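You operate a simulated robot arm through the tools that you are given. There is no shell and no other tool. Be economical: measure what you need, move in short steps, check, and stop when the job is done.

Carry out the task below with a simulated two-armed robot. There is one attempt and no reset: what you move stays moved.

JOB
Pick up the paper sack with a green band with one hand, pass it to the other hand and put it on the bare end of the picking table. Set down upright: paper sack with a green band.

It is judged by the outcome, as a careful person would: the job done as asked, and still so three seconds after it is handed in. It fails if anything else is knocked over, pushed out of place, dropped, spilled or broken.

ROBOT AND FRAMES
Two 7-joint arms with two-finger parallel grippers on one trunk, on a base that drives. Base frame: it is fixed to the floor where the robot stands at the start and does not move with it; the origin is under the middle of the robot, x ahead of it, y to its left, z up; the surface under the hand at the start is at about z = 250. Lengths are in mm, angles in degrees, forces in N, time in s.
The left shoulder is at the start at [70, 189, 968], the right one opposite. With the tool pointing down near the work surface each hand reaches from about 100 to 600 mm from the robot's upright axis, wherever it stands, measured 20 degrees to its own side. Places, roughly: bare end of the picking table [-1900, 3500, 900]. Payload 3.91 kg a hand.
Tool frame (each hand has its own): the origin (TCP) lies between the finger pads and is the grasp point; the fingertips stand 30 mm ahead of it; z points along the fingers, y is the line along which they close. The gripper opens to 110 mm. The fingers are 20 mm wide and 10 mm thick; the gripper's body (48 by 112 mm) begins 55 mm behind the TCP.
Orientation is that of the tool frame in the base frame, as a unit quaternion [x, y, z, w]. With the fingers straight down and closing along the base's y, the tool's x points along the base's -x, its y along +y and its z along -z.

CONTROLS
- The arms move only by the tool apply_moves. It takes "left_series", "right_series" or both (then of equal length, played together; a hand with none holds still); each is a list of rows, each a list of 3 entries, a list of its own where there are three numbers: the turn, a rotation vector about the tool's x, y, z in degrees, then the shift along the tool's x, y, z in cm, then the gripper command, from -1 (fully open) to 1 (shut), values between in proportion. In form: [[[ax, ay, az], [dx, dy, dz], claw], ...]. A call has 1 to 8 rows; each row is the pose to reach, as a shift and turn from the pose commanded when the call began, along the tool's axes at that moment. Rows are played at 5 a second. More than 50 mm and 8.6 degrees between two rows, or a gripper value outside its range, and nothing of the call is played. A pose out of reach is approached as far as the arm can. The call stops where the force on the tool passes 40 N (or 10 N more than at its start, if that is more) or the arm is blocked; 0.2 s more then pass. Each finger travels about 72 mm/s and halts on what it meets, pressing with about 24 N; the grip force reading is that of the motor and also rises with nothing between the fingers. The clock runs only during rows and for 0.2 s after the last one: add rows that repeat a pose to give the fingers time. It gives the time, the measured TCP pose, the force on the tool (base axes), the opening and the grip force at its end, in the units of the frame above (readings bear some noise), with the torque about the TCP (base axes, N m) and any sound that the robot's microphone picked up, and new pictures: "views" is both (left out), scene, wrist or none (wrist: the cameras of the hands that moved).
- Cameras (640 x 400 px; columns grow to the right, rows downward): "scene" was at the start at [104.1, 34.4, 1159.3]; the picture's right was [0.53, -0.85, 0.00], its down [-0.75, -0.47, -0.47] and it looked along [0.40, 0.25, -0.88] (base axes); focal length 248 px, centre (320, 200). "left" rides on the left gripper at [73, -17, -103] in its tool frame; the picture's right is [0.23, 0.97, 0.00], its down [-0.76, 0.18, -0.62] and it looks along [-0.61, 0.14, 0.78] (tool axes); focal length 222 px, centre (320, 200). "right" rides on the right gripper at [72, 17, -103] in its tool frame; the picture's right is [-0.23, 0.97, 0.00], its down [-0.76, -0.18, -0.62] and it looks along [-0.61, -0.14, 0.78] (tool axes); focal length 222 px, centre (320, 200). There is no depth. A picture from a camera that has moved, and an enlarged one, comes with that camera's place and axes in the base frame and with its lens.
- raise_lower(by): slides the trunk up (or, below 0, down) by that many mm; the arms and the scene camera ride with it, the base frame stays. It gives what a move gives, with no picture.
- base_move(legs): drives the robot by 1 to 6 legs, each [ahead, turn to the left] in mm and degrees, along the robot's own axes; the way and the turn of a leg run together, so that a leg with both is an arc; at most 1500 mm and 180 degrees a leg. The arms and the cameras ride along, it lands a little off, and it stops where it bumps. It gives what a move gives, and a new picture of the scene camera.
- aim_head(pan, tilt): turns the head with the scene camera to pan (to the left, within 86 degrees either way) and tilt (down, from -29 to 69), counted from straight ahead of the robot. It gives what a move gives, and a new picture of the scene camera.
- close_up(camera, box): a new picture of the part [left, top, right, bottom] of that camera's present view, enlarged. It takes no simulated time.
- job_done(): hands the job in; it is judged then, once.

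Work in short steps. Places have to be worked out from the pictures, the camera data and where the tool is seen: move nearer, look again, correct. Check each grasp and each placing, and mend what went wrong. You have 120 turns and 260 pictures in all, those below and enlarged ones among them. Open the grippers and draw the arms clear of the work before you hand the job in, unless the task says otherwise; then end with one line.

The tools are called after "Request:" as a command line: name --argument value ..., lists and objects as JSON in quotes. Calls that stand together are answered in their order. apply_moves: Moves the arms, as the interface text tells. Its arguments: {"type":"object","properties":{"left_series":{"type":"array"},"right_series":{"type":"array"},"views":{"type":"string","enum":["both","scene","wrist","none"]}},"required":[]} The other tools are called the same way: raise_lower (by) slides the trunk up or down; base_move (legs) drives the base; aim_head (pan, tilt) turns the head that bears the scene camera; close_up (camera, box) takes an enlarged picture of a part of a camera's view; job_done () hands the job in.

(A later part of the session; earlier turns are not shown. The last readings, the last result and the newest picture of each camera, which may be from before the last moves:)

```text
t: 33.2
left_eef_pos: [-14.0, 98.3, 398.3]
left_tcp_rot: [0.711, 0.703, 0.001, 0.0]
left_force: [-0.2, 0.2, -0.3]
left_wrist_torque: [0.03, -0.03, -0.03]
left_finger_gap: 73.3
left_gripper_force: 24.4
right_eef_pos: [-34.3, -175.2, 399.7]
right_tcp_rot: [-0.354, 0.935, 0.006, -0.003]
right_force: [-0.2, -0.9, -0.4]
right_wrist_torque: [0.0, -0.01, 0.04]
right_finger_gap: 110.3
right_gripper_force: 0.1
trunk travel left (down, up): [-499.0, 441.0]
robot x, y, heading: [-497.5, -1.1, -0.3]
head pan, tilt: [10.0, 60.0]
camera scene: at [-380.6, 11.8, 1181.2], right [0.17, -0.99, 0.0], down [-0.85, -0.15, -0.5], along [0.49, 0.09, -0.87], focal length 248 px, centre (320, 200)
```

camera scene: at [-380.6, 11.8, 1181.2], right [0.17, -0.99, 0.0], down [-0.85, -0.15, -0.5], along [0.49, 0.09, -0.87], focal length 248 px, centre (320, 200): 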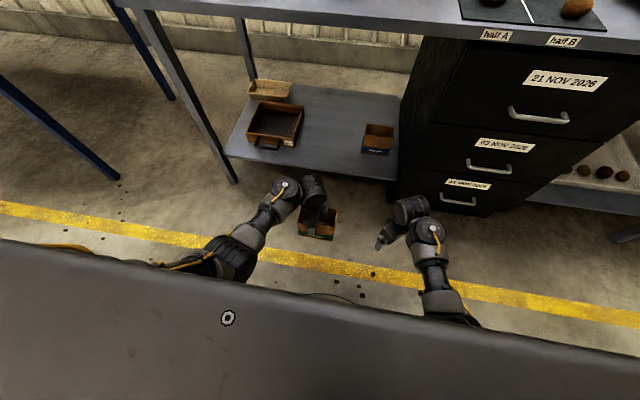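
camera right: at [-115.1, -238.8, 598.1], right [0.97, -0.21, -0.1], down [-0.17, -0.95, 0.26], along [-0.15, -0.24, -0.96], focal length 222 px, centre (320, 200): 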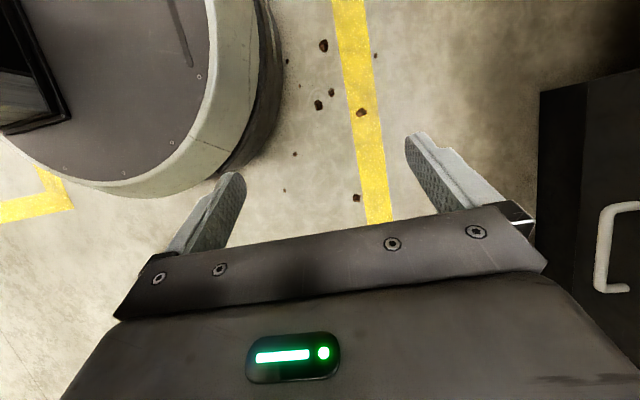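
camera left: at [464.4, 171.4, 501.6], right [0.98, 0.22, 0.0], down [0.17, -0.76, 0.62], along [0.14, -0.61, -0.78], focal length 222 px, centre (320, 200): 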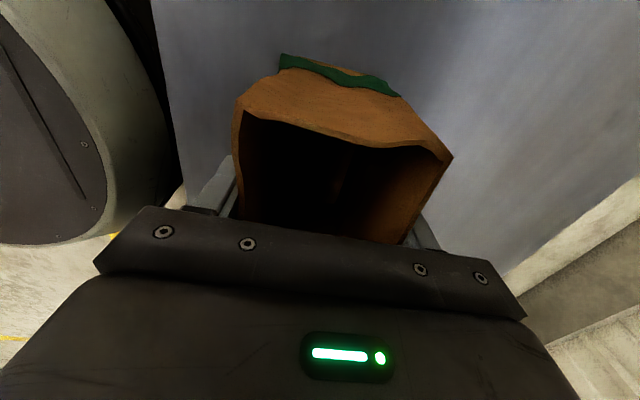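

Free. I complete the roll to −90°.

Request:
apply_moves --right_series '[[[0, 0, -8.2], [0, 0, 0], -1], [[0, 0, -16.4], [0, 0, 0], -1], [[0, 0, -24.6], [0, 0, 0], -1], [[0, 0, -32.8], [0, 0, 0], -1], [[0, 0, -41], [0, 0, 0], -1], [[0, 0, -48.8], [0, 0, 0], -1], [[0, 0, -48.8], [0, 0, 0], -1]]' --views "both"

```text
t: 34.8
left_eef_pos: [-15.1, 98.1, 398.0]
left_tcp_rot: [0.712, 0.702, 0.0, 0.0]
left_force: [-0.2, -1.0, -1.2]
left_wrist_torque: [0.0, -0.03, 0.0]
left_finger_gap: 73.3
left_gripper_force: 24.2
right_eef_pos: [-33.4, -176.1, 399.1]
right_tcp_rot: [0.709, -0.705, -0.006, 0.0]
right_force: [0.5, -1.0, -0.2]
right_wrist_torque: [0.04, 0.02, 0.0]
right_finger_gap: 110.0
right_gripper_force: 0.0
trunk travel left (down, up): [-499.0, 441.0]
robot x, y, heading: [-493.4, 2.6, -0.3]
head pan, tilt: [10.0, 60.0]
camera scene: at [-380.7, 11.8, 1181.2], right [0.17, -0.99, 0.0], down [-0.85, -0.15, -0.5], along [0.49, 0.09, -0.87], focal length 248 px, centre (320, 200)
camera right: at [-48.9, -247.7, 501.2], right [-0.97, 0.22, 0.01], down [0.18, 0.76, 0.63], along [0.13, 0.61, -0.78], focal length 222 px, centre (320, 200)
```

scene: 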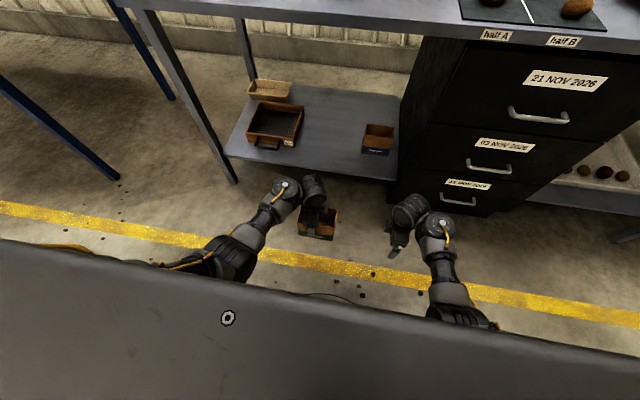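
right: 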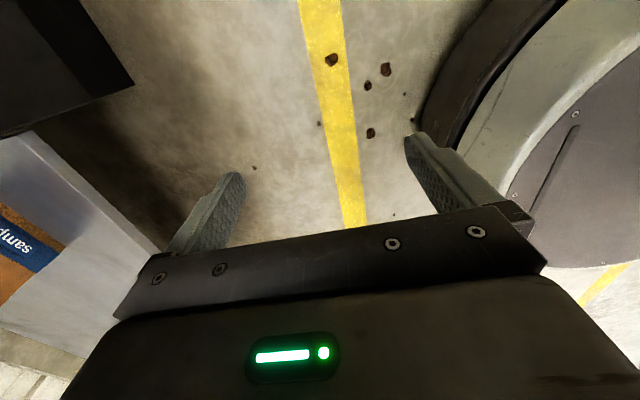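

Roll done. Now tilt 30° and approach to just right of the sack (y≈−60), aligned with the sack's x.

Request:
apply_moves --right_series '[[[0, -7.5, 0], [-2.5, -0.5, -0.6], -1], [[0, -15, 0], [-5, -1, -0.6], -1], [[0, -22.5, 0], [-7.5, -1.5, -0.6], -1], [[0, -30, 0], [-10, -1.9, -0.6], -1], [[0, -30, 0], [-11.6, -1.9, -0.6], -1], [[0, -30, 0], [-11.6, -1.9, -0.6], -1]]' --views "both"

```text
t: 36.2
left_eef_pos: [-13.8, 97.5, 396.4]
left_tcp_rot: [0.711, 0.703, 0.0, 0.0]
left_force: [-1.2, -0.1, -0.4]
left_wrist_torque: [0.0, -0.02, -0.01]
left_finger_gap: 73.4
left_gripper_force: 24.4
right_eef_pos: [-11.0, -72.6, 404.5]
right_tcp_rot: [-0.682, 0.685, 0.181, 0.18]
right_force: [0.3, -0.2, 0.5]
right_wrist_torque: [0.03, -0.05, 0.0]
right_finger_gap: 110.0
right_gripper_force: 0.1
trunk travel left (down, up): [-499.0, 441.0]
robot x, y, heading: [-497.8, 0.9, -0.1]
head pan, tilt: [10.0, 60.0]
camera scene: at [-380.6, 11.9, 1181.2], right [0.17, -0.99, 0.0], down [-0.85, -0.15, -0.5], along [0.49, 0.09, -0.87], focal length 248 px, centre (320, 200)
camera right: at [-27.7, -185.7, 458.0], right [-0.97, 0.2, 0.11], down [0.18, 0.35, 0.92], along [0.15, 0.91, -0.38], focal length 222 px, centre (320, 200)
```

scene: 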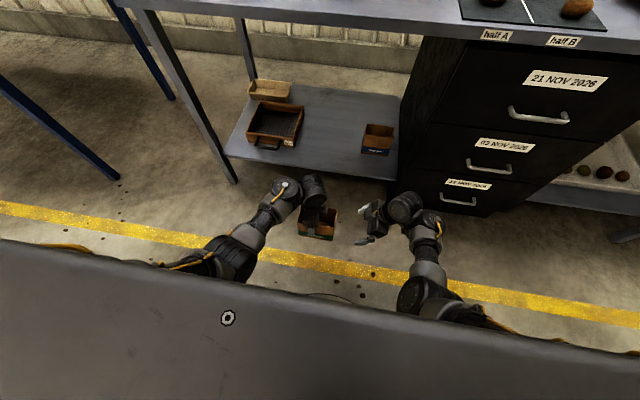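
right: 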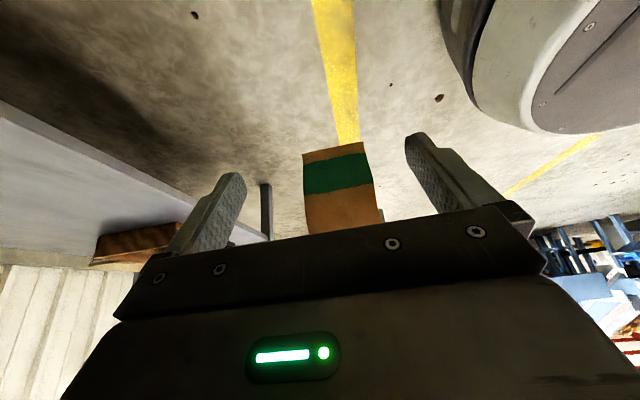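

The sack is straight ahead between the right fingers, base x −47…20, matching the TCP. I slide the open fingers around its right end to y≈45.

Request:
apply_moves --right_series '[[[0, 0, 0], [-2, 0.3, 0.7], -1], [[0, 0, 0], [-4, 0.3, 1.8], -1], [[0, 0, 0], [-6, 0.3, 2.8], -1], [[0, 0, 0], [-8, 0.3, 3.9], -1], [[0, 0, 0], [-9.5, 0.3, 4.8], -1], [[0, 0, 0], [-10.5, 0.3, 5.35], -1], [[0, 0, 0], [-10.5, 0.3, 5.35], -1]]' --views "both"

```text
t: 37.8
left_eef_pos: [-14.7, 96.6, 398.1]
left_tcp_rot: [0.711, 0.703, 0.0, 0.001]
left_force: [0.4, -0.8, -0.2]
left_wrist_torque: [0.01, 0.01, 0.0]
left_finger_gap: 73.5
left_gripper_force: 23.8
right_eef_pos: [-3.2, 37.8, 414.5]
right_tcp_rot: [-0.683, 0.686, 0.173, 0.183]
right_force: [-0.6, -0.1, -0.4]
right_wrist_torque: [-0.02, 0.04, -0.01]
right_finger_gap: 109.8
right_gripper_force: 0.1
trunk travel left (down, up): [-499.0, 441.0]
robot x, y, heading: [-495.1, 3.3, 0.0]
head pan, tilt: [10.0, 60.0]
camera scene: at [-380.6, 11.9, 1181.2], right [0.17, -0.99, 0.0], down [-0.85, -0.15, -0.5], along [0.49, 0.09, -0.87], focal length 248 px, centre (320, 200)
camera right: at [-21.1, -73.7, 469.0], right [-0.97, 0.21, 0.1], down [0.17, 0.36, 0.92], along [0.16, 0.91, -0.39], focal length 222 px, centre (320, 200)
```

scene: 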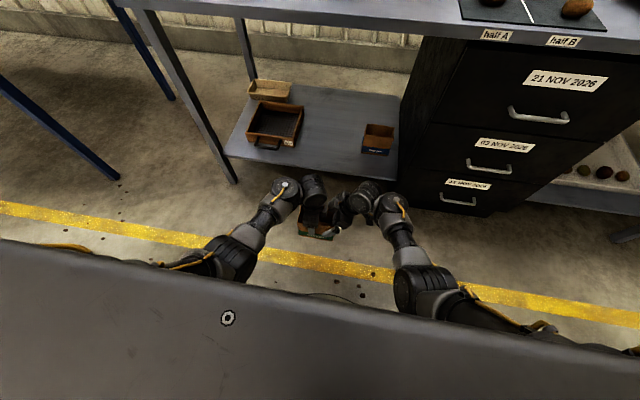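
right: 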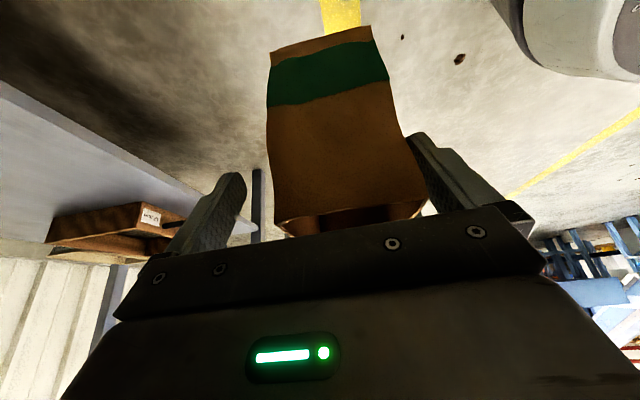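

The right hand sits about 11 mm too far in +x; I centre it on the sack and lower slightly.

Request:
apply_moves --right_series '[[[0, 0, 0], [0, 0.6, 0.3], -1], [[0, 0, 0], [-0.1, 1.1, 0.7], -1], [[0, 0, 0], [-0.1, 1.1, 0.7], -1]]' --views "wrist"

Request:
close_up --camera "scene" --box '[240, 150, 440, 275]'

```text
t: 38.6
left_eef_pos: [-16.1, 100.6, 395.5]
left_tcp_rot: [0.711, 0.703, 0.001, -0.004]
left_force: [-13.5, 35.5, -15.1]
left_wrist_torque: [-2.46, -1.25, -0.6]
left_finger_gap: 73.4
left_gripper_force: 23.7
right_eef_pos: [-9.2, 45.8, 412.6]
right_tcp_rot: [-0.681, 0.687, 0.172, 0.187]
right_force: [13.9, -34.0, 14.3]
right_wrist_torque: [2.67, 1.07, 0.04]
right_finger_gap: 110.0
right_gripper_force: 0.0
trunk travel left (down, up): [-499.0, 441.0]
robot x, y, heading: [-493.9, 0.6, -0.4]
head pan, tilt: [10.0, 60.0]
camera right: at [-28.6, -67.3, 466.3], right [-0.97, 0.21, 0.09], down [0.17, 0.35, 0.92], along [0.16, 0.91, -0.38], focal length 222 px, centre (320, 200)
```

right: 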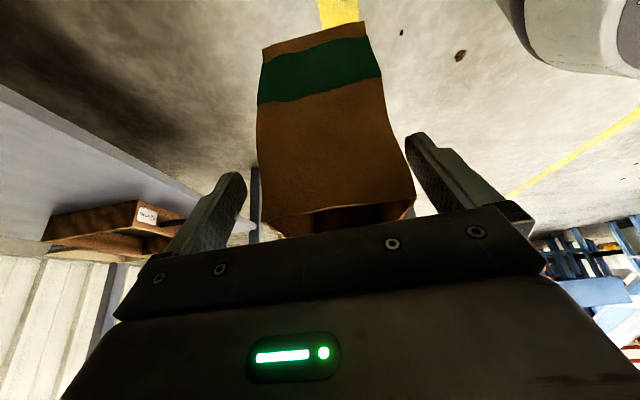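

```text
3.20 times, centred on (340, 212) of scene
camera zoom: at [-380.6, 11.9, 1181.2], right [0.17, -0.99, 0.0], down [-0.85, -0.15, -0.5], along [0.49, 0.09, -0.87], focal length 795 px, centre (256, 160)
```

zoom: 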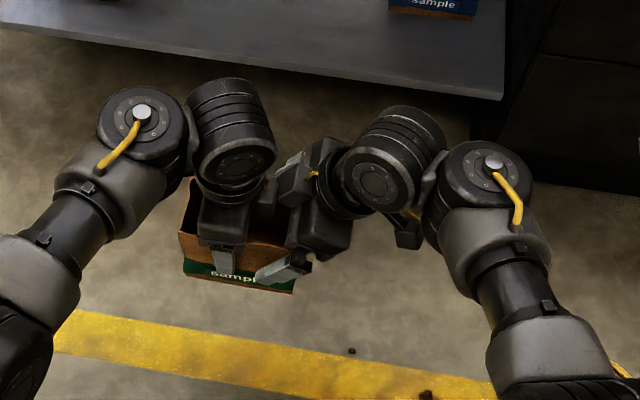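

The hands' bodies touch (opposed ±34 N along y). I back the right hand off 12 mm and finish the x centring.

Request:
apply_moves --right_series '[[[0, 0, 0], [0.8, 0, -0.2], -1], [[0, 0, 0], [1.2, 0.5, -0.3], -1], [[0, 0, 0], [1.2, 0.5, -0.3], -1]]' --views "wrist"

Request:
close_up --camera "scene" --box '[280, 175, 380, 238]'

```text
t: 39.4
left_eef_pos: [-14.5, 98.9, 397.2]
left_tcp_rot: [0.711, 0.703, 0.002, -0.001]
left_force: [-19.7, 34.2, -3.6]
left_wrist_torque: [-2.62, -1.61, -1.08]
left_finger_gap: 73.4
left_gripper_force: 23.8
right_eef_pos: [-30.8, 44.8, 404.3]
right_tcp_rot: [-0.682, 0.684, 0.184, 0.181]
right_force: [19.8, -34.8, 2.7]
right_wrist_torque: [2.57, 1.4, -0.53]
right_finger_gap: 109.9
right_gripper_force: 0.0
trunk travel left (down, up): [-499.0, 441.0]
robot x, y, heading: [-499.3, -0.8, -0.6]
head pan, tilt: [10.0, 60.0]
camera right: at [-46.9, -68.5, 456.4], right [-0.97, 0.2, 0.12], down [0.18, 0.35, 0.92], along [0.14, 0.92, -0.37], focal length 222 px, centre (320, 200)
```

right: 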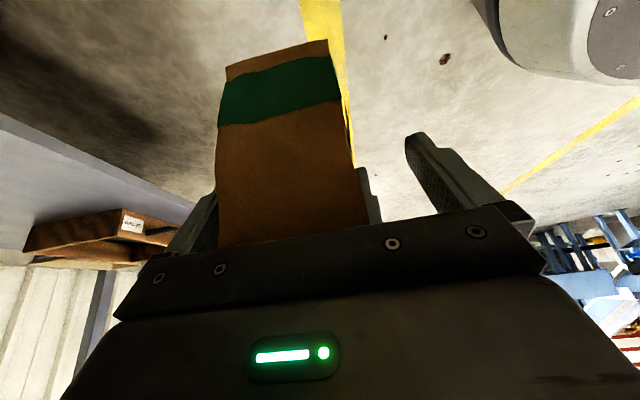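

```text
6.35 times, centred on (330, 206) of scene
camera zoom: at [-380.6, 11.9, 1181.2], right [0.17, -0.99, 0.0], down [-0.85, -0.15, -0.5], along [0.49, 0.09, -0.87], focal length 1577 px, centre (256, 159)
```

zoom: 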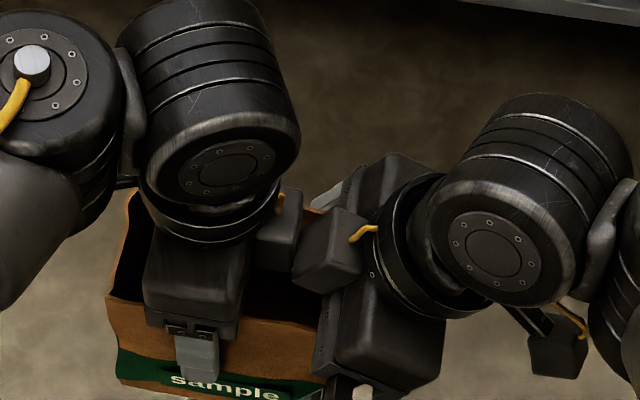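

Each hand has a cable box on its inner side and those are touching. A steeper tilt (~58°) keeps the right hand fully outside, so I retreat along −y first.

Request:
apply_moves --right_series '[[[0, 0, 0], [1.7, 0, -1], -1], [[0, 0, 0], [3.4, 0, -2], -1], [[0, 0, 0], [5.1, 0, -3], -1], [[0, 0, 0], [6.8, 0, -4], -1], [[0, 0, 0], [8.6, 0, -5], -1], [[0, 0, 0], [10.4, 0, -6], -1], [[0, 0, 0], [10.4, 0, -6], -1]]' --views "none"

```text
t: 41.0
left_eef_pos: [-15.1, 97.3, 398.4]
left_tcp_rot: [0.711, 0.703, 0.0, 0.0]
left_force: [0.6, 0.0, -0.7]
left_wrist_torque: [0.04, 0.02, 0.0]
left_finger_gap: 76.2
left_gripper_force: 24.6
right_eef_pos: [-36.2, -68.2, 403.0]
right_tcp_rot: [0.682, -0.682, -0.189, -0.184]
right_force: [-0.5, 0.3, -0.7]
right_wrist_torque: [0.03, 0.0, 0.03]
right_finger_gap: 110.2
right_gripper_force: 0.2
trunk travel left (down, up): [-499.0, 441.0]
robot x, y, heading: [-497.6, 1.7, -0.4]
head pan, tilt: [10.0, 60.0]
```

The left gap changed to 76 mm, so the sack may have been nudged. I check it.

Request:
close_up --camera "scene" --box '[240, 150, 440, 275]'

Request:
close_up --camera "left" --box '[0, 0, 640, 400]'

Request:
close_up --camera "right" --box '[0, 0, 640, 400]'

```text
3.20 times, centred on (340, 212) of scene
camera zoom: at [-380.6, 11.9, 1181.2], right [0.17, -0.99, 0.0], down [-0.85, -0.15, -0.5], along [0.49, 0.08, -0.87], focal length 795 px, centre (256, 160)
```

zoom: 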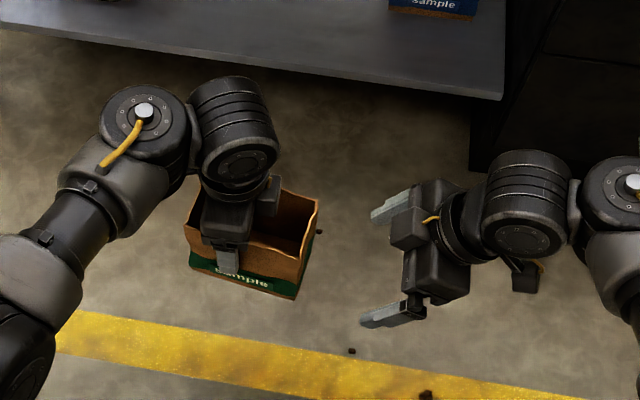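

```text
1.00 times, centred on (320, 200) of left (not enlarged: the box is as wide or as high as the picture)
camera zoom: at [-30.5, 170.5, 501.5], right [0.98, 0.21, 0.0], down [0.17, -0.76, 0.62], along [0.13, -0.61, -0.78], focal length 222 px, centre (320, 200)
```

zoom: 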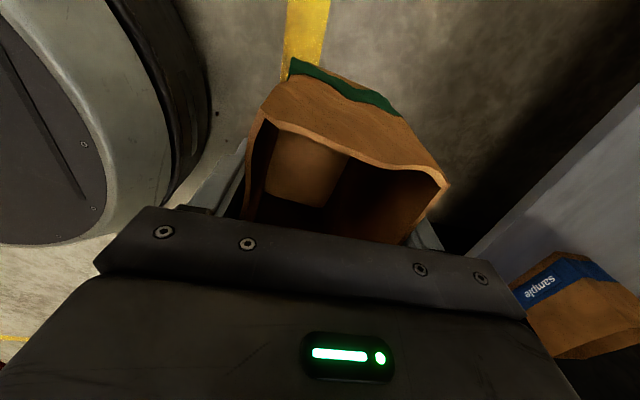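

```text
1.00 times, centred on (320, 200) of right (not enlarged: the box is as wide or as high as the picture)
camera zoom: at [-50.8, -182.3, 455.8], right [-0.97, 0.19, 0.12], down [0.18, 0.34, 0.92], along [0.14, 0.92, -0.37], focal length 222 px, centre (320, 200)
```

zoom: 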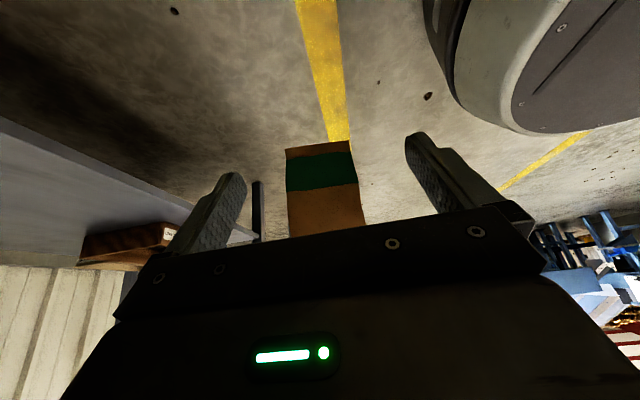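

The sack has yawed about −7° in the left grip but is held. I'll match this with the right hand: first steepen the tilt to ~58°, then yaw −7°; the right TCP already lies on the sack's axis line.

Request:
apply_moves --right_series '[[[0, -7, 0], [0, 0, 0], -1], [[0, -14, 0], [0, 0, 0], -1], [[0, -21, 0], [0, 0, 0], -1], [[0, -27.5, 0], [0, 0, 0], -1], [[0, -27.5, 0], [0, 0, 0], -1]]' --views "none"

Request:
apply_moves --right_series '[[[3, 0, 1.9], [0, 0, 0], -1], [[5.9, 0, 3.7], [0, 0, 0], -1], [[5.9, 0, 3.7], [0, 0, 0], -1]]' --views "both"

```text
t: 42.2
left_eef_pos: [-15.8, 97.3, 397.7]
left_tcp_rot: [0.711, 0.703, 0.0, 0.001]
left_force: [0.1, 0.0, 0.2]
left_wrist_torque: [0.01, 0.01, 0.01]
left_finger_gap: 75.8
left_gripper_force: 23.8
right_eef_pos: [-36.1, -69.7, 403.7]
right_tcp_rot: [-0.618, 0.619, 0.345, 0.341]
right_force: [1.0, 0.0, 1.0]
right_wrist_torque: [0.0, 0.01, 0.0]
right_finger_gap: 110.0
right_gripper_force: 0.0
trunk travel left (down, up): [-499.0, 441.0]
robot x, y, heading: [-493.6, 0.7, -0.3]
head pan, tilt: [10.0, 60.0]
```

```text
t: 43.0
left_eef_pos: [-15.5, 98.1, 398.0]
left_tcp_rot: [0.711, 0.703, 0.0, -0.001]
left_force: [0.5, -0.9, -0.9]
left_wrist_torque: [0.0, 0.0, -0.02]
left_finger_gap: 76.1
left_gripper_force: 24.0
right_eef_pos: [-34.3, -69.2, 404.4]
right_tcp_rot: [-0.579, 0.656, 0.324, 0.36]
right_force: [0.4, -0.6, -0.2]
right_wrist_torque: [0.01, 0.03, 0.03]
right_finger_gap: 110.3
right_gripper_force: 0.1
trunk travel left (down, up): [-499.0, 441.0]
robot x, y, heading: [-496.6, -0.4, -0.3]
head pan, tilt: [10.0, 60.0]
camera scene: at [-380.6, 11.8, 1181.2], right [0.17, -0.99, 0.0], down [-0.85, -0.15, -0.5], along [0.49, 0.09, -0.87], focal length 248 px, centre (320, 200)
camera right: at [-65.4, -191.0, 396.7], right [-0.95, 0.24, 0.2], down [0.17, -0.15, 0.97], along [0.26, 0.96, 0.1], focal length 222 px, centre (320, 200)
```

scene: 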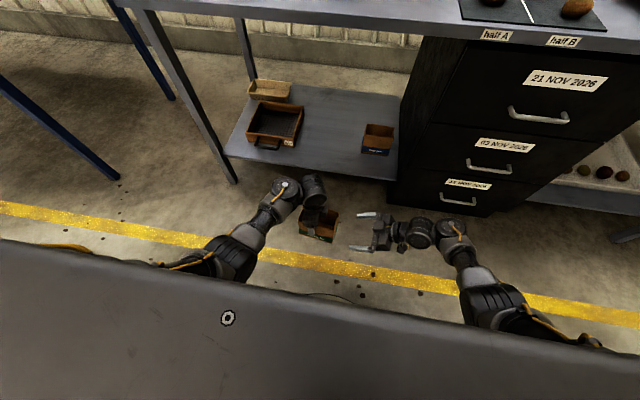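
right: 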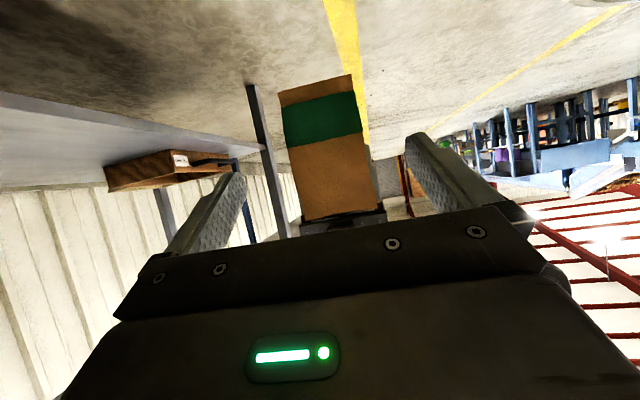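

Pose reached and the sack sits centred between the right fingers. I advance along the sack's axis to the grip point.

Request:
apply_moves --right_series '[[[0, 0, 0], [-0.8, 0, 1.7], -1], [[0, 0, 0], [-1.6, 0.1, 3.5], -1], [[0, 0, 0], [-2.4, 0.1, 5.3], -1], [[0, 0, 0], [-3.2, 0.2, 7.1], -1], [[0, 0, 0], [-4, 0.2, 8.9], -1], [[0, 0, 0], [-4.6, 0.2, 10.3], -1], [[0, 0, 0], [-4.6, 0.2, 10.3], -1]]' --views "wrist"

Request:
close_up --camera "scene" --box '[240, 150, 440, 275]'

```text
t: 44.6
left_eef_pos: [-15.3, 96.8, 397.1]
left_tcp_rot: [0.712, 0.703, -0.001, -0.001]
left_force: [0.2, -0.1, -0.3]
left_wrist_torque: [0.01, -0.02, 0.0]
left_finger_gap: 75.8
left_gripper_force: 24.3
right_eef_pos: [-24.5, 42.9, 388.0]
right_tcp_rot: [-0.58, 0.656, 0.324, 0.36]
right_force: [0.8, -0.1, 0.6]
right_wrist_torque: [0.03, 0.02, -0.03]
right_finger_gap: 110.0
right_gripper_force: 0.0
trunk travel left (down, up): [-499.0, 441.0]
robot x, y, heading: [-497.2, 4.2, -0.2]
head pan, tilt: [10.0, 60.0]
camera right: at [-54.1, -80.0, 381.6], right [-0.95, 0.23, 0.2], down [0.17, -0.14, 0.97], along [0.26, 0.96, 0.1], focal length 222 px, centre (320, 200)
```

right: 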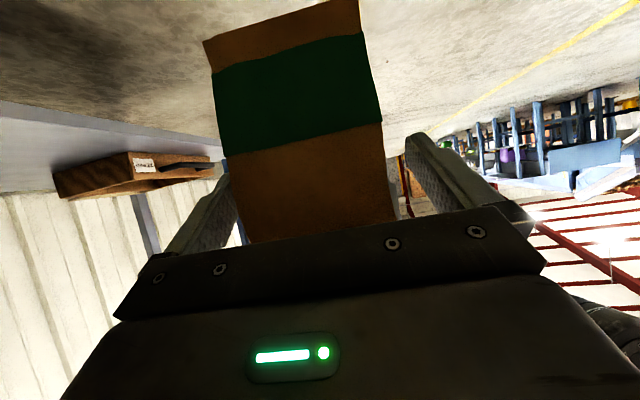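

```text
3.20 times, centred on (340, 212) of scene
camera zoom: at [-380.6, 11.7, 1181.2], right [0.17, -0.99, 0.0], down [-0.85, -0.15, -0.5], along [0.49, 0.09, -0.87], focal length 795 px, centre (256, 160)
```

zoom: 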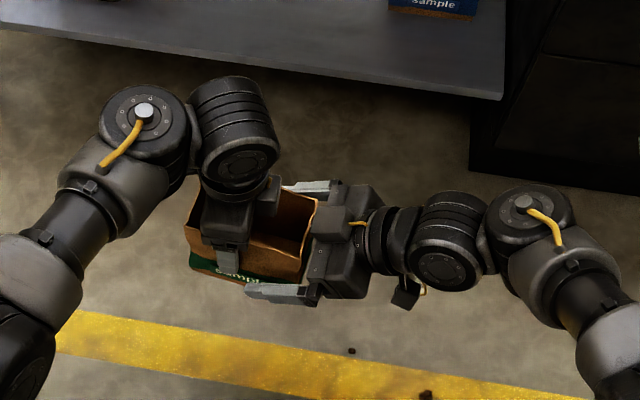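

No contact, and the sack is framed. I close the right gripper.

Request:
apply_moves --right_series '[[[0, 0, 0], [0, 0, 0], -0.5], [[0, 0, 0], [0, 0, 0], -0.35], [[0, 0, 0], [0, 0, 0], -0.25], [[0, 0, 0], [0, 0, 0], -0.1], [[0, 0, 0], [0, 0, 0], 0.2], [[0, 0, 0], [0, 0, 0], 0.2]]' --views "wrist"

Request:
close_up --camera "scene" --box '[240, 150, 440, 275]'

```text
t: 46.0
left_eef_pos: [-15.8, 96.9, 397.0]
left_tcp_rot: [0.712, 0.702, -0.001, 0.0]
left_force: [-10.0, -1.9, 6.0]
left_wrist_torque: [-0.18, 0.36, -0.14]
left_finger_gap: 76.1
left_gripper_force: 24.0
right_eef_pos: [-23.9, 41.6, 388.5]
right_tcp_rot: [-0.579, 0.656, 0.323, 0.36]
right_force: [10.7, 1.1, -6.1]
right_wrist_torque: [-0.15, -0.24, -0.43]
right_finger_gap: 73.6
right_gripper_force: 24.3
trunk travel left (down, up): [-499.0, 441.0]
robot x, y, heading: [-496.0, -1.3, -0.4]
head pan, tilt: [10.0, 60.0]
camera right: at [-53.7, -80.5, 381.7], right [-0.95, 0.24, 0.2], down [0.17, -0.14, 0.98], along [0.26, 0.96, 0.1], focal length 222 px, centre (320, 200)
```

right: 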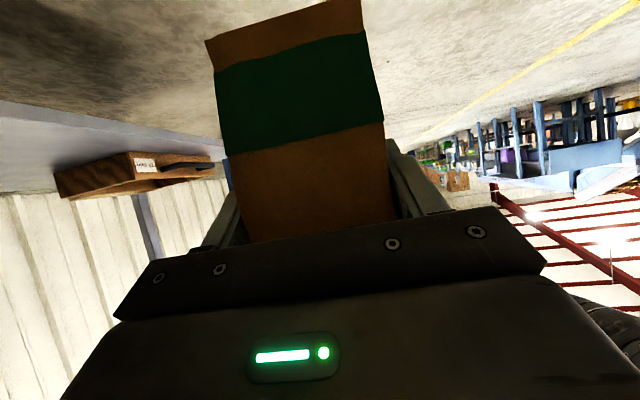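

```text
3.20 times, centred on (340, 212) of scene
camera zoom: at [-380.6, 11.9, 1181.2], right [0.17, -0.99, 0.0], down [-0.85, -0.15, -0.5], along [0.49, 0.09, -0.87], focal length 795 px, centre (256, 160)
```

zoom: 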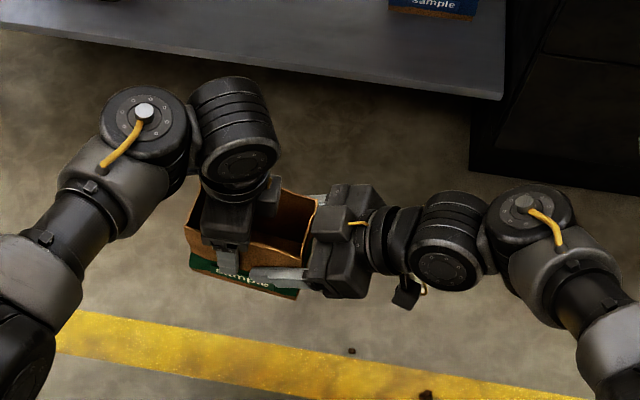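

The right hand has a flat 73.6 mm grip at 24 N. I release with the left and watch.

Request:
apply_moves --left_series '[[[0, 0, 0], [0, 0, 0], -0.5], [[0, 0, 0], [0, 0, 0], -0.8], [[0, 0, 0], [0, 0, 0], -1], [[0, 0, 0], [0, 0, 0], -1]]' --views "wrist"

```text
t: 47.0
left_eef_pos: [-14.9, 97.5, 395.8]
left_tcp_rot: [0.711, 0.703, 0.0, -0.001]
left_force: [-0.1, 0.3, -0.1]
left_wrist_torque: [0.01, -0.01, 0.02]
left_finger_gap: 110.1
left_gripper_force: 0.0
right_eef_pos: [-23.0, 42.2, 389.2]
right_tcp_rot: [-0.58, 0.655, 0.324, 0.36]
right_force: [1.1, 0.3, 0.2]
right_wrist_torque: [-0.02, -0.01, 0.0]
right_finger_gap: 73.6
right_gripper_force: 23.6
trunk travel left (down, up): [-499.0, 441.0]
robot x, y, heading: [-498.1, 3.1, -0.0]
head pan, tilt: [10.0, 60.0]
camera left: at [-30.5, 170.4, 501.5], right [0.98, 0.21, 0.0], down [0.17, -0.76, 0.62], along [0.13, -0.61, -0.78], focal length 222 px, centre (320, 200)
```

left: 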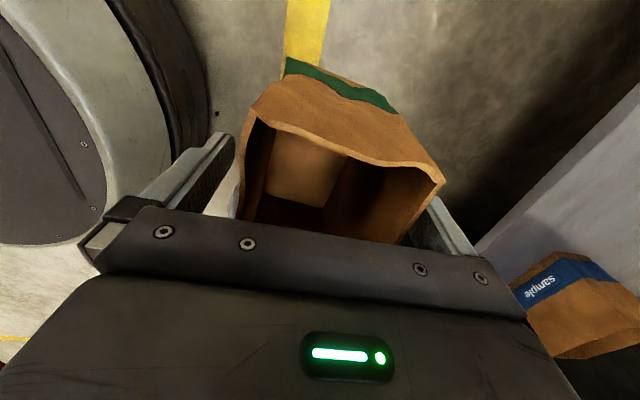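

The right hand holds it alone. I lift the left hand off and move it out to the left.

Request:
apply_moves --left_series '[[[0, 0, 0], [0, 0, -2], -1], [[0, 0, 0], [0, 0, -4], -1], [[0, 0, 0], [2, 0, -6], -1], [[0, 0, 0], [5, 0, -6.5], -1], [[0, 0, 0], [9, 0, -6.5], -1], [[0, 0, 0], [13, 0, -6.5], -1], [[0, 0, 0], [17, 0, -6.5], -1], [[0, 0, 0], [20, 0, -6.5], -1]]' --views "both"

```text
t: 48.8
left_eef_pos: [-10.6, 295.4, 462.7]
left_tcp_rot: [0.712, 0.702, 0.0, 0.0]
left_force: [0.1, 0.9, -0.3]
left_wrist_torque: [-0.01, 0.0, 0.0]
left_finger_gap: 109.8
left_gripper_force: 0.0
right_eef_pos: [-23.2, 42.4, 387.8]
right_tcp_rot: [-0.58, 0.655, 0.324, 0.36]
right_force: [-0.5, -0.1, -0.3]
right_wrist_torque: [-0.02, 0.02, 0.02]
right_finger_gap: 73.2
right_gripper_force: 23.6
trunk travel left (down, up): [-499.0, 441.0]
robot x, y, heading: [-498.8, 0.0, -0.2]
head pan, tilt: [10.0, 60.0]
camera scene: at [-380.6, 12.1, 1181.2], right [0.17, -0.99, 0.0], down [-0.85, -0.15, -0.5], along [0.49, 0.08, -0.87], focal length 248 px, centre (320, 200)
camera left: at [-27.2, 369.4, 567.0], right [0.98, 0.21, 0.0], down [0.17, -0.76, 0.62], along [0.13, -0.61, -0.78], focal length 222 px, centre (320, 200)
```

scene: 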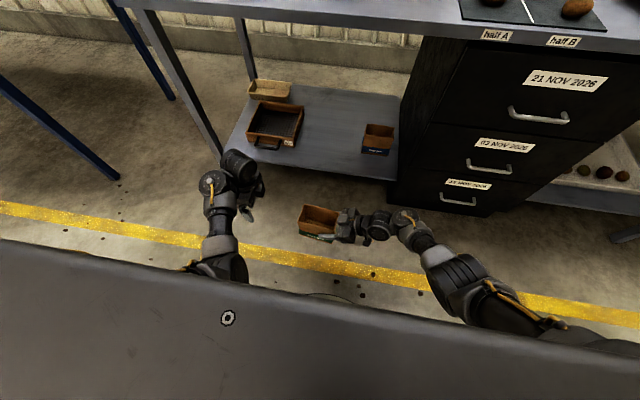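
left: 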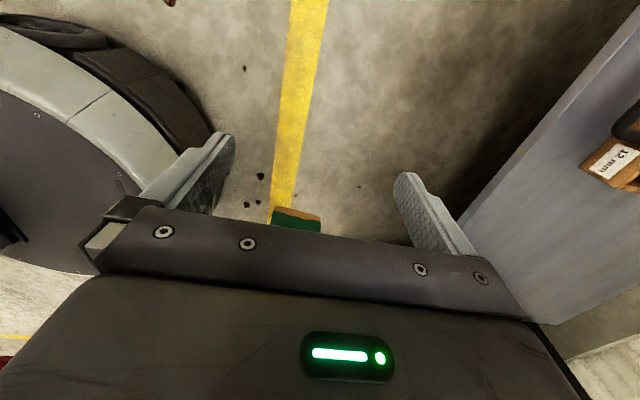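

Handover complete. Now the drive: I back up a little more and look left toward the picking table.

Request:
base_move --legs '[[-300, 0], [0, 70]]'

Request:
aim_head --pan 30 --tilt 12

```text
t: 53.9
left_eef_pos: [-906.1, 557.1, 462.6]
left_tcp_rot: [0.177, 0.984, 0.0, 0.0]
left_force: [-0.4, -0.3, -0.5]
left_wrist_torque: [0.03, -0.05, 0.06]
left_finger_gap: 110.1
left_gripper_force: 0.0
right_eef_pos: [-672.4, 459.8, 388.0]
right_tcp_rot: [0.851, -0.203, -0.472, -0.108]
right_force: [0.4, -0.7, 0.3]
right_wrist_torque: [0.01, -0.04, -0.02]
right_finger_gap: 73.2
right_gripper_force: 23.1
trunk travel left (down, up): [-499.0, 441.0]
robot x, y, heading: [-789.6, 0.9, 70.3]
head pan, tilt: [10.0, 60.0]
camera scene: at [-764.7, 113.8, 1181.2], right [0.98, -0.17, 0.0], down [-0.15, -0.85, -0.5], along [0.09, 0.49, -0.87], focal length 248 px, centre (320, 200)
```

scene: 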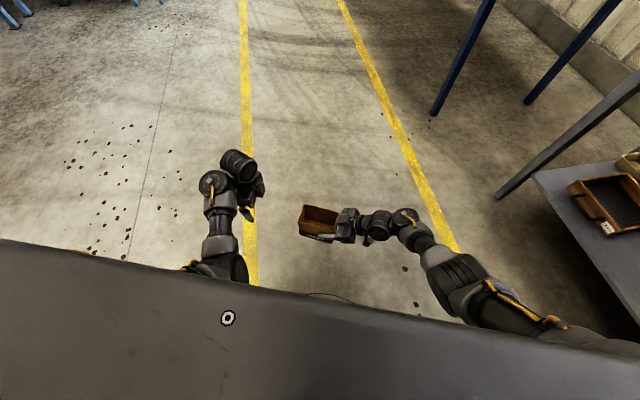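

```text
t: 55.1
left_eef_pos: [-905.2, 556.2, 462.5]
left_tcp_rot: [0.177, 0.984, 0.0, -0.001]
left_force: [0.1, -0.1, -0.3]
left_wrist_torque: [-0.01, -0.02, -0.01]
left_finger_gap: 110.1
left_gripper_force: 0.1
right_eef_pos: [-670.7, 460.2, 390.1]
right_tcp_rot: [0.851, -0.203, -0.472, -0.109]
right_force: [-0.3, 0.4, -0.4]
right_wrist_torque: [0.03, 0.03, -0.03]
right_finger_gap: 73.1
right_gripper_force: 24.3
trunk travel left (down, up): [-499.0, 441.0]
robot x, y, heading: [-793.3, -1.0, 70.1]
head pan, tilt: [30.0, 12.0]
camera scene: at [-792.2, 140.0, 1252.3], right [0.98, 0.17, 0.0], down [0.04, -0.21, -0.98], along [-0.17, 0.96, -0.21], focal length 248 px, centre (320, 200)
```

scene: 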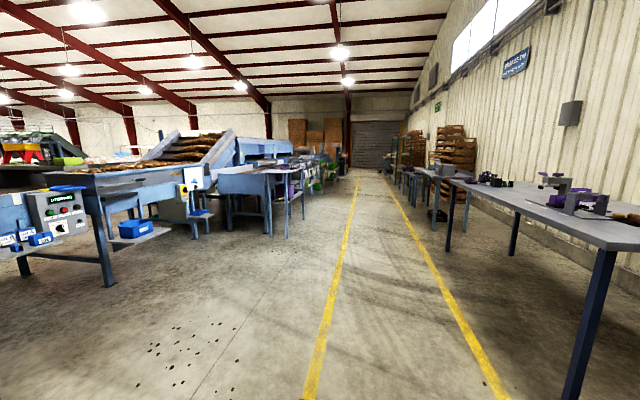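

The target projects to about pixel (283, 171), on the blue tables. I zoom in there.

Request:
close_up --camera "scene" --box '[190, 110, 350, 210]'

```text
4.00 times, centred on (270, 160) of scene
camera zoom: at [-792.2, 140.0, 1252.3], right [0.98, 0.17, 0.0], down [0.04, -0.21, -0.98], along [-0.17, 0.96, -0.21], focal length 994 px, centre (520, 360)
```

zoom: 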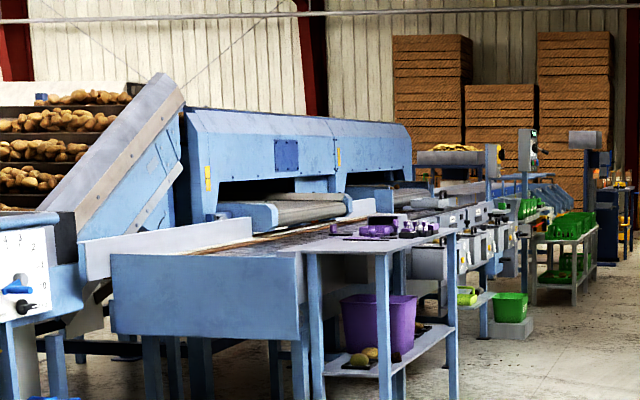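

The picking table spans roughly x −2115…−1810, y 3380…4230, with purple things at the far end and the near (south) end bare. I'll approach from the aisle facing −x, so first I drive to about (−1000, 3460).

Request:
base_move --legs '[[0, 23.4], [1200, 0], [1200, 0]]'

```text
t: 68.0
left_eef_pos: [-1302.8, 2839.0, 463.1]
left_tcp_rot: [-0.034, 0.999, 0.0, 0.0]
left_force: [0.4, 0.5, -0.5]
left_wrist_torque: [0.01, 0.0, 0.0]
left_finger_gap: 110.0
left_gripper_force: 0.0
right_eef_pos: [-1050.7, 2847.5, 387.3]
right_tcp_rot: [0.875, -0.017, -0.484, -0.005]
right_force: [0.2, 0.0, -0.2]
right_wrist_torque: [0.03, 0.04, 0.0]
right_finger_gap: 73.3
right_gripper_force: 23.7
trunk travel left (down, up): [-499.0, 441.0]
robot x, y, heading: [-972.3, 2379.3, 94.2]
head pan, tilt: [30.0, 12.0]
camera scene: at [-1028.8, 2506.9, 1252.3], right [0.83, 0.56, 0.0], down [0.12, -0.17, -0.98], along [-0.55, 0.81, -0.21], focal length 248 px, centre (320, 200)
```

scene: 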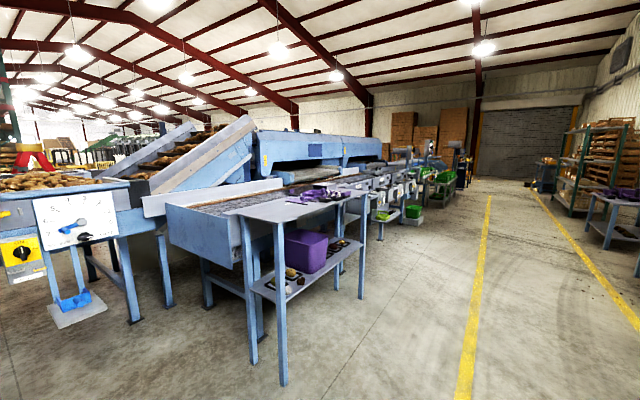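

The table now resolves to x −2190…−1825, y 3320…4430, with the bare area at y≈3330–3700. I drive on to (−950, 3560) and turn to face it.

Request:
base_move --legs '[[0, -5.3], [1180, 0], [0, 91.1]]'

Request:
aim_head --pan 0 --tilt 30

```text
t: 78.3
left_eef_pos: [-1434.7, 3286.8, 463.2]
left_tcp_rot: [-0.687, 0.727, 0.0, 0.0]
left_force: [-0.3, -0.2, 0.1]
left_wrist_torque: [0.01, 0.01, -0.02]
left_finger_gap: 110.3
left_gripper_force: 0.1
right_eef_pos: [-1410.8, 3540.7, 387.8]
right_tcp_rot: [0.667, 0.566, -0.366, 0.316]
right_force: [-0.8, -0.2, 0.0]
right_wrist_torque: [0.02, -0.04, 0.0]
right_finger_gap: 73.2
right_gripper_force: 23.9
trunk travel left (down, up): [-499.0, 441.0]
robot x, y, heading: [-937.7, 3557.7, 177.1]
head pan, tilt: [30.0, 12.0]
camera scene: at [-1072.1, 3518.3, 1252.4], right [-0.46, 0.89, 0.0], down [0.18, 0.1, -0.98], along [-0.87, -0.45, -0.21], focal length 248 px, centre (320, 200)
```

scene: 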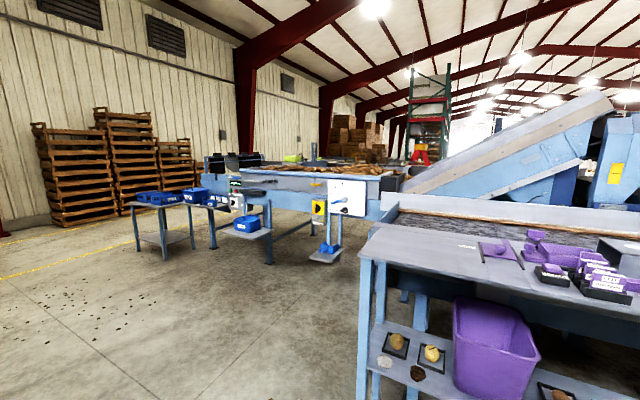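

```text
t: 79.2
left_eef_pos: [-1434.4, 3287.4, 463.8]
left_tcp_rot: [-0.686, 0.727, 0.0, 0.0]
left_force: [0.2, 0.4, -0.3]
left_wrist_torque: [-0.03, -0.01, -0.02]
left_finger_gap: 110.2
left_gripper_force: 0.0
right_eef_pos: [-1412.1, 3540.7, 388.1]
right_tcp_rot: [0.668, 0.565, -0.367, 0.316]
right_force: [-0.2, 1.5, 0.5]
right_wrist_torque: [0.03, 0.01, -0.01]
right_finger_gap: 73.4
right_gripper_force: 23.5
trunk travel left (down, up): [-499.0, 441.0]
robot x, y, heading: [-940.4, 3558.5, 177.0]
head pan, tilt: [0.0, 30.0]
camera scene: at [-1079.5, 3565.4, 1223.3], right [0.05, 1.0, 0.0], down [0.5, -0.02, -0.87], along [-0.87, 0.04, -0.5], focal length 248 px, centre (320, 200)
```

scene: 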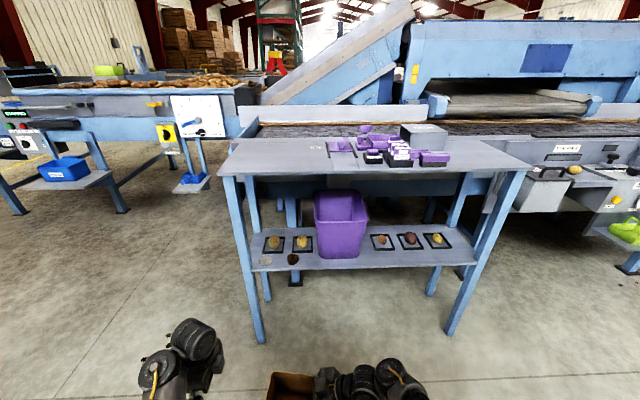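

Table top height triangulates to ~905–915; the bare target spot is about (−1930, 3420). I raise the trunk fully, then raise the right arm and move the left hand outward, before driving closer.

Request:
raise_lower --by 440

Request:
apply_moves --left_series '[[[0, 0, 0], [2, 0, 0], -1], [[0, 0, 0], [4, 0, 0], -1], [[0, 0, 0], [6, 0, 0], -1], [[0, 0, 0], [8, 0, 0], -1], [[0, 0, 0], [10, 0, 0], -1], [[0, 0, 0], [10, 0, 0], -1], [[0, 0, 0], [10, 0, 0], -1]]' --right_series '[[[0, 0, 0], [-2.7, 0, -1.7], 0.2], [[0, 0, 0], [-5.4, 0, -3.4], 0.2], [[0, 0, 0], [-8.1, 0.1, -5.1], 0.2], [[0, 0, 0], [-10.8, 0.1, -6.8], 0.2], [[0, 0, 0], [-13.5, 0.1, -8.5], 0.2], [[0, 0, 0], [-16.1, 0.15, -10.1], 0.2], [[0, 0, 0], [-16.1, 0.15, -10.1], 0.2]]' --views "both"

```text
refused: 440 is not a number from -400 to 400
```

```text
t: 80.8
left_eef_pos: [-1441.5, 3186.9, 461.3]
left_tcp_rot: [-0.686, 0.728, 0.0, 0.0]
left_force: [0.0, -0.4, -1.4]
left_wrist_torque: [0.02, 0.01, -0.02]
left_finger_gap: 109.8
left_gripper_force: 0.1
right_eef_pos: [-1412.5, 3540.9, 579.5]
right_tcp_rot: [0.668, 0.566, -0.367, 0.316]
right_force: [0.2, 0.1, -0.2]
right_wrist_torque: [0.05, 0.01, -0.02]
right_finger_gap: 73.4
right_gripper_force: 24.0
trunk travel left (down, up): [-499.0, 441.0]
robot x, y, heading: [-938.0, 3556.1, 177.3]
head pan, tilt: [0.0, 30.0]
camera scene: at [-1079.6, 3565.5, 1223.3], right [0.05, 1.0, 0.0], down [0.5, -0.02, -0.87], along [-0.86, 0.04, -0.5], focal length 248 px, centre (320, 200)
camera right: at [-1373.1, 3664.1, 572.4], right [0.94, -0.28, 0.2], down [-0.16, 0.15, 0.97], along [-0.3, -0.95, 0.1], focal length 222 px, centre (320, 200)
camera left: at [-1427.5, 3114.0, 565.5], right [-0.99, -0.17, 0.0], down [-0.13, 0.77, 0.62], along [-0.11, 0.61, -0.78], focal length 222 px, centre (320, 200)
```

scene: 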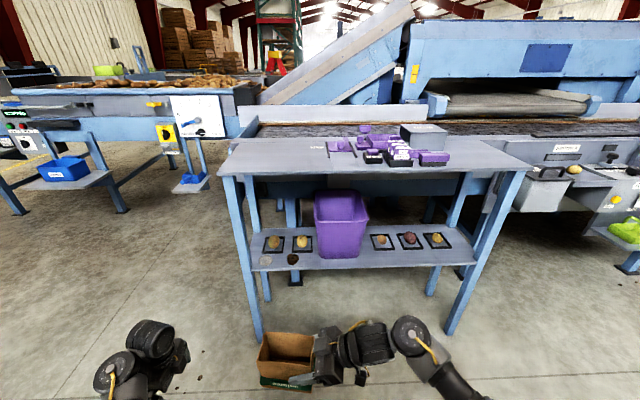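
right: 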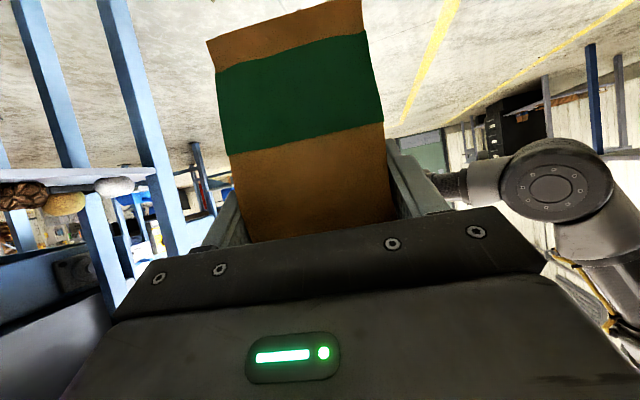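
left: 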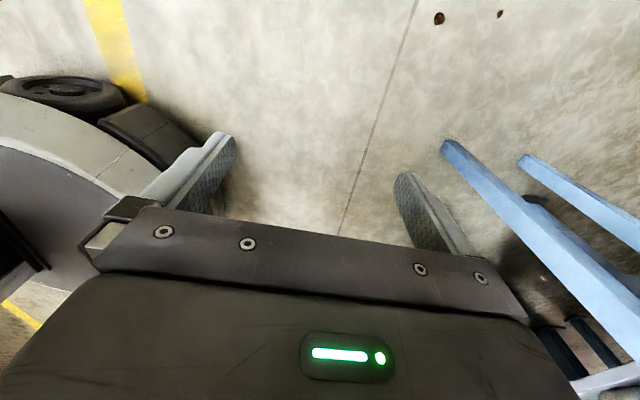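

The arms moved fine; the trunk raise must be ≤400 per call, so I do it in two.

Request:
raise_lower --by 400

Request:
raise_lower --by 40

Request:
aim_head --pan 0 --tilt 45

```text
t: 84.7
left_eef_pos: [-1441.0, 3187.9, 860.4]
left_tcp_rot: [-0.686, 0.727, 0.0, 0.0]
left_force: [0.7, 0.1, 0.1]
left_wrist_torque: [-0.01, -0.02, -0.01]
left_finger_gap: 110.1
left_gripper_force: 0.0
right_eef_pos: [-1411.6, 3541.2, 978.9]
right_tcp_rot: [0.668, 0.565, -0.366, 0.315]
right_force: [0.4, -0.7, 0.6]
right_wrist_torque: [0.02, 0.03, -0.01]
right_finger_gap: 73.3
right_gripper_force: 23.9
trunk travel left (down, up): [-899.0, 41.0]
robot x, y, heading: [-941.0, 3562.2, 177.4]
head pan, tilt: [0.0, 30.0]
```

```text
t: 85.5
left_eef_pos: [-1441.3, 3186.6, 900.8]
left_tcp_rot: [-0.687, 0.727, -0.001, 0.0]
left_force: [-0.3, -1.1, 0.4]
left_wrist_torque: [-0.01, -0.01, -0.03]
left_finger_gap: 110.2
left_gripper_force: 0.1
right_eef_pos: [-1412.2, 3541.3, 1017.5]
right_tcp_rot: [0.668, 0.565, -0.367, 0.316]
right_force: [-0.5, 0.4, 0.3]
right_wrist_torque: [0.0, 0.0, 0.0]
right_finger_gap: 73.5
right_gripper_force: 24.0
trunk travel left (down, up): [-939.0, 1.0]
robot x, y, heading: [-937.9, 3560.9, 177.2]
head pan, tilt: [0.0, 30.0]
```

```text
t: 86.3
left_eef_pos: [-1440.3, 3186.7, 902.2]
left_tcp_rot: [-0.686, 0.728, 0.0, 0.0]
left_force: [0.3, 1.0, -0.7]
left_wrist_torque: [0.01, -0.01, 0.01]
left_finger_gap: 110.0
left_gripper_force: 0.2
right_eef_pos: [-1412.8, 3540.9, 1019.3]
right_tcp_rot: [0.668, 0.565, -0.367, 0.316]
right_force: [-0.1, 0.0, 0.6]
right_wrist_torque: [0.02, 0.01, 0.03]
right_finger_gap: 73.3
right_gripper_force: 23.9
trunk travel left (down, up): [-939.0, 1.0]
robot x, y, heading: [-938.6, 3559.1, 177.2]
head pan, tilt: [0.0, 45.0]
camera scene: at [-1070.6, 3565.0, 1640.7], right [0.05, 1.0, 0.0], down [0.71, -0.03, -0.71], along [-0.71, 0.03, -0.71], focal length 248 px, centre (320, 200)
```

scene: 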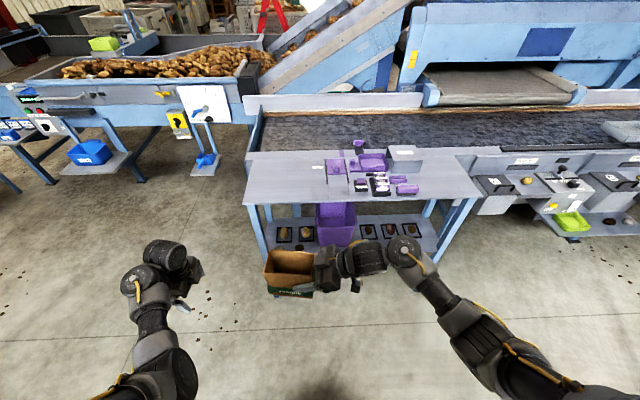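

Now the table height is confirmed: z≈900, front-left corner (−1807, 3281), with a card/purple items at y≥3575. The sack centre should shift by about (−511, −102) to land at (−1930, 3400). I drive most of it.

Request:
base_move --legs '[[0, 14.1], [350, 0]]'

```text
t: 89.4
left_eef_pos: [-1678.0, 2999.6, 902.5]
left_tcp_rot: [0.774, -0.634, -0.001, 0.0]
left_force: [-0.4, -0.6, -1.1]
left_wrist_torque: [-0.01, -0.02, -0.01]
left_finger_gap: 109.8
left_gripper_force: 0.1
right_eef_pos: [-1738.6, 3350.3, 1018.9]
right_tcp_rot: [0.591, 0.646, -0.324, 0.36]
right_force: [-0.7, 1.3, -0.5]
right_wrist_torque: [0.02, 0.01, -0.02]
right_finger_gap: 73.1
right_gripper_force: 23.9
trunk travel left (down, up): [-939.0, 1.0]
robot x, y, heading: [-1287.4, 3490.9, -168.1]
head pan, tilt: [0.0, 45.0]
camera scene: at [-1414.1, 3459.7, 1640.8], right [-0.2, 0.98, 0.0], down [0.69, 0.14, -0.71], along [-0.69, -0.14, -0.71], focal length 248 px, centre (320, 200)
```

scene: 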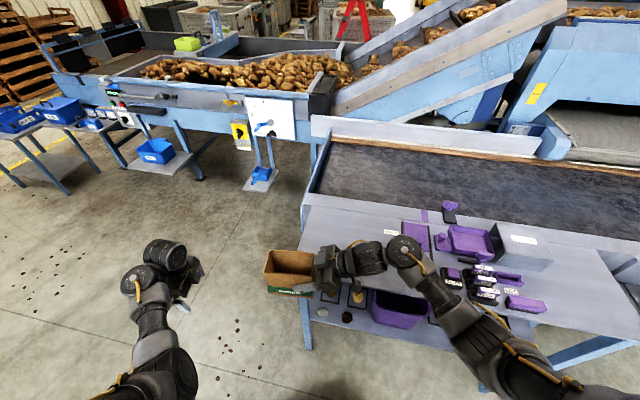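

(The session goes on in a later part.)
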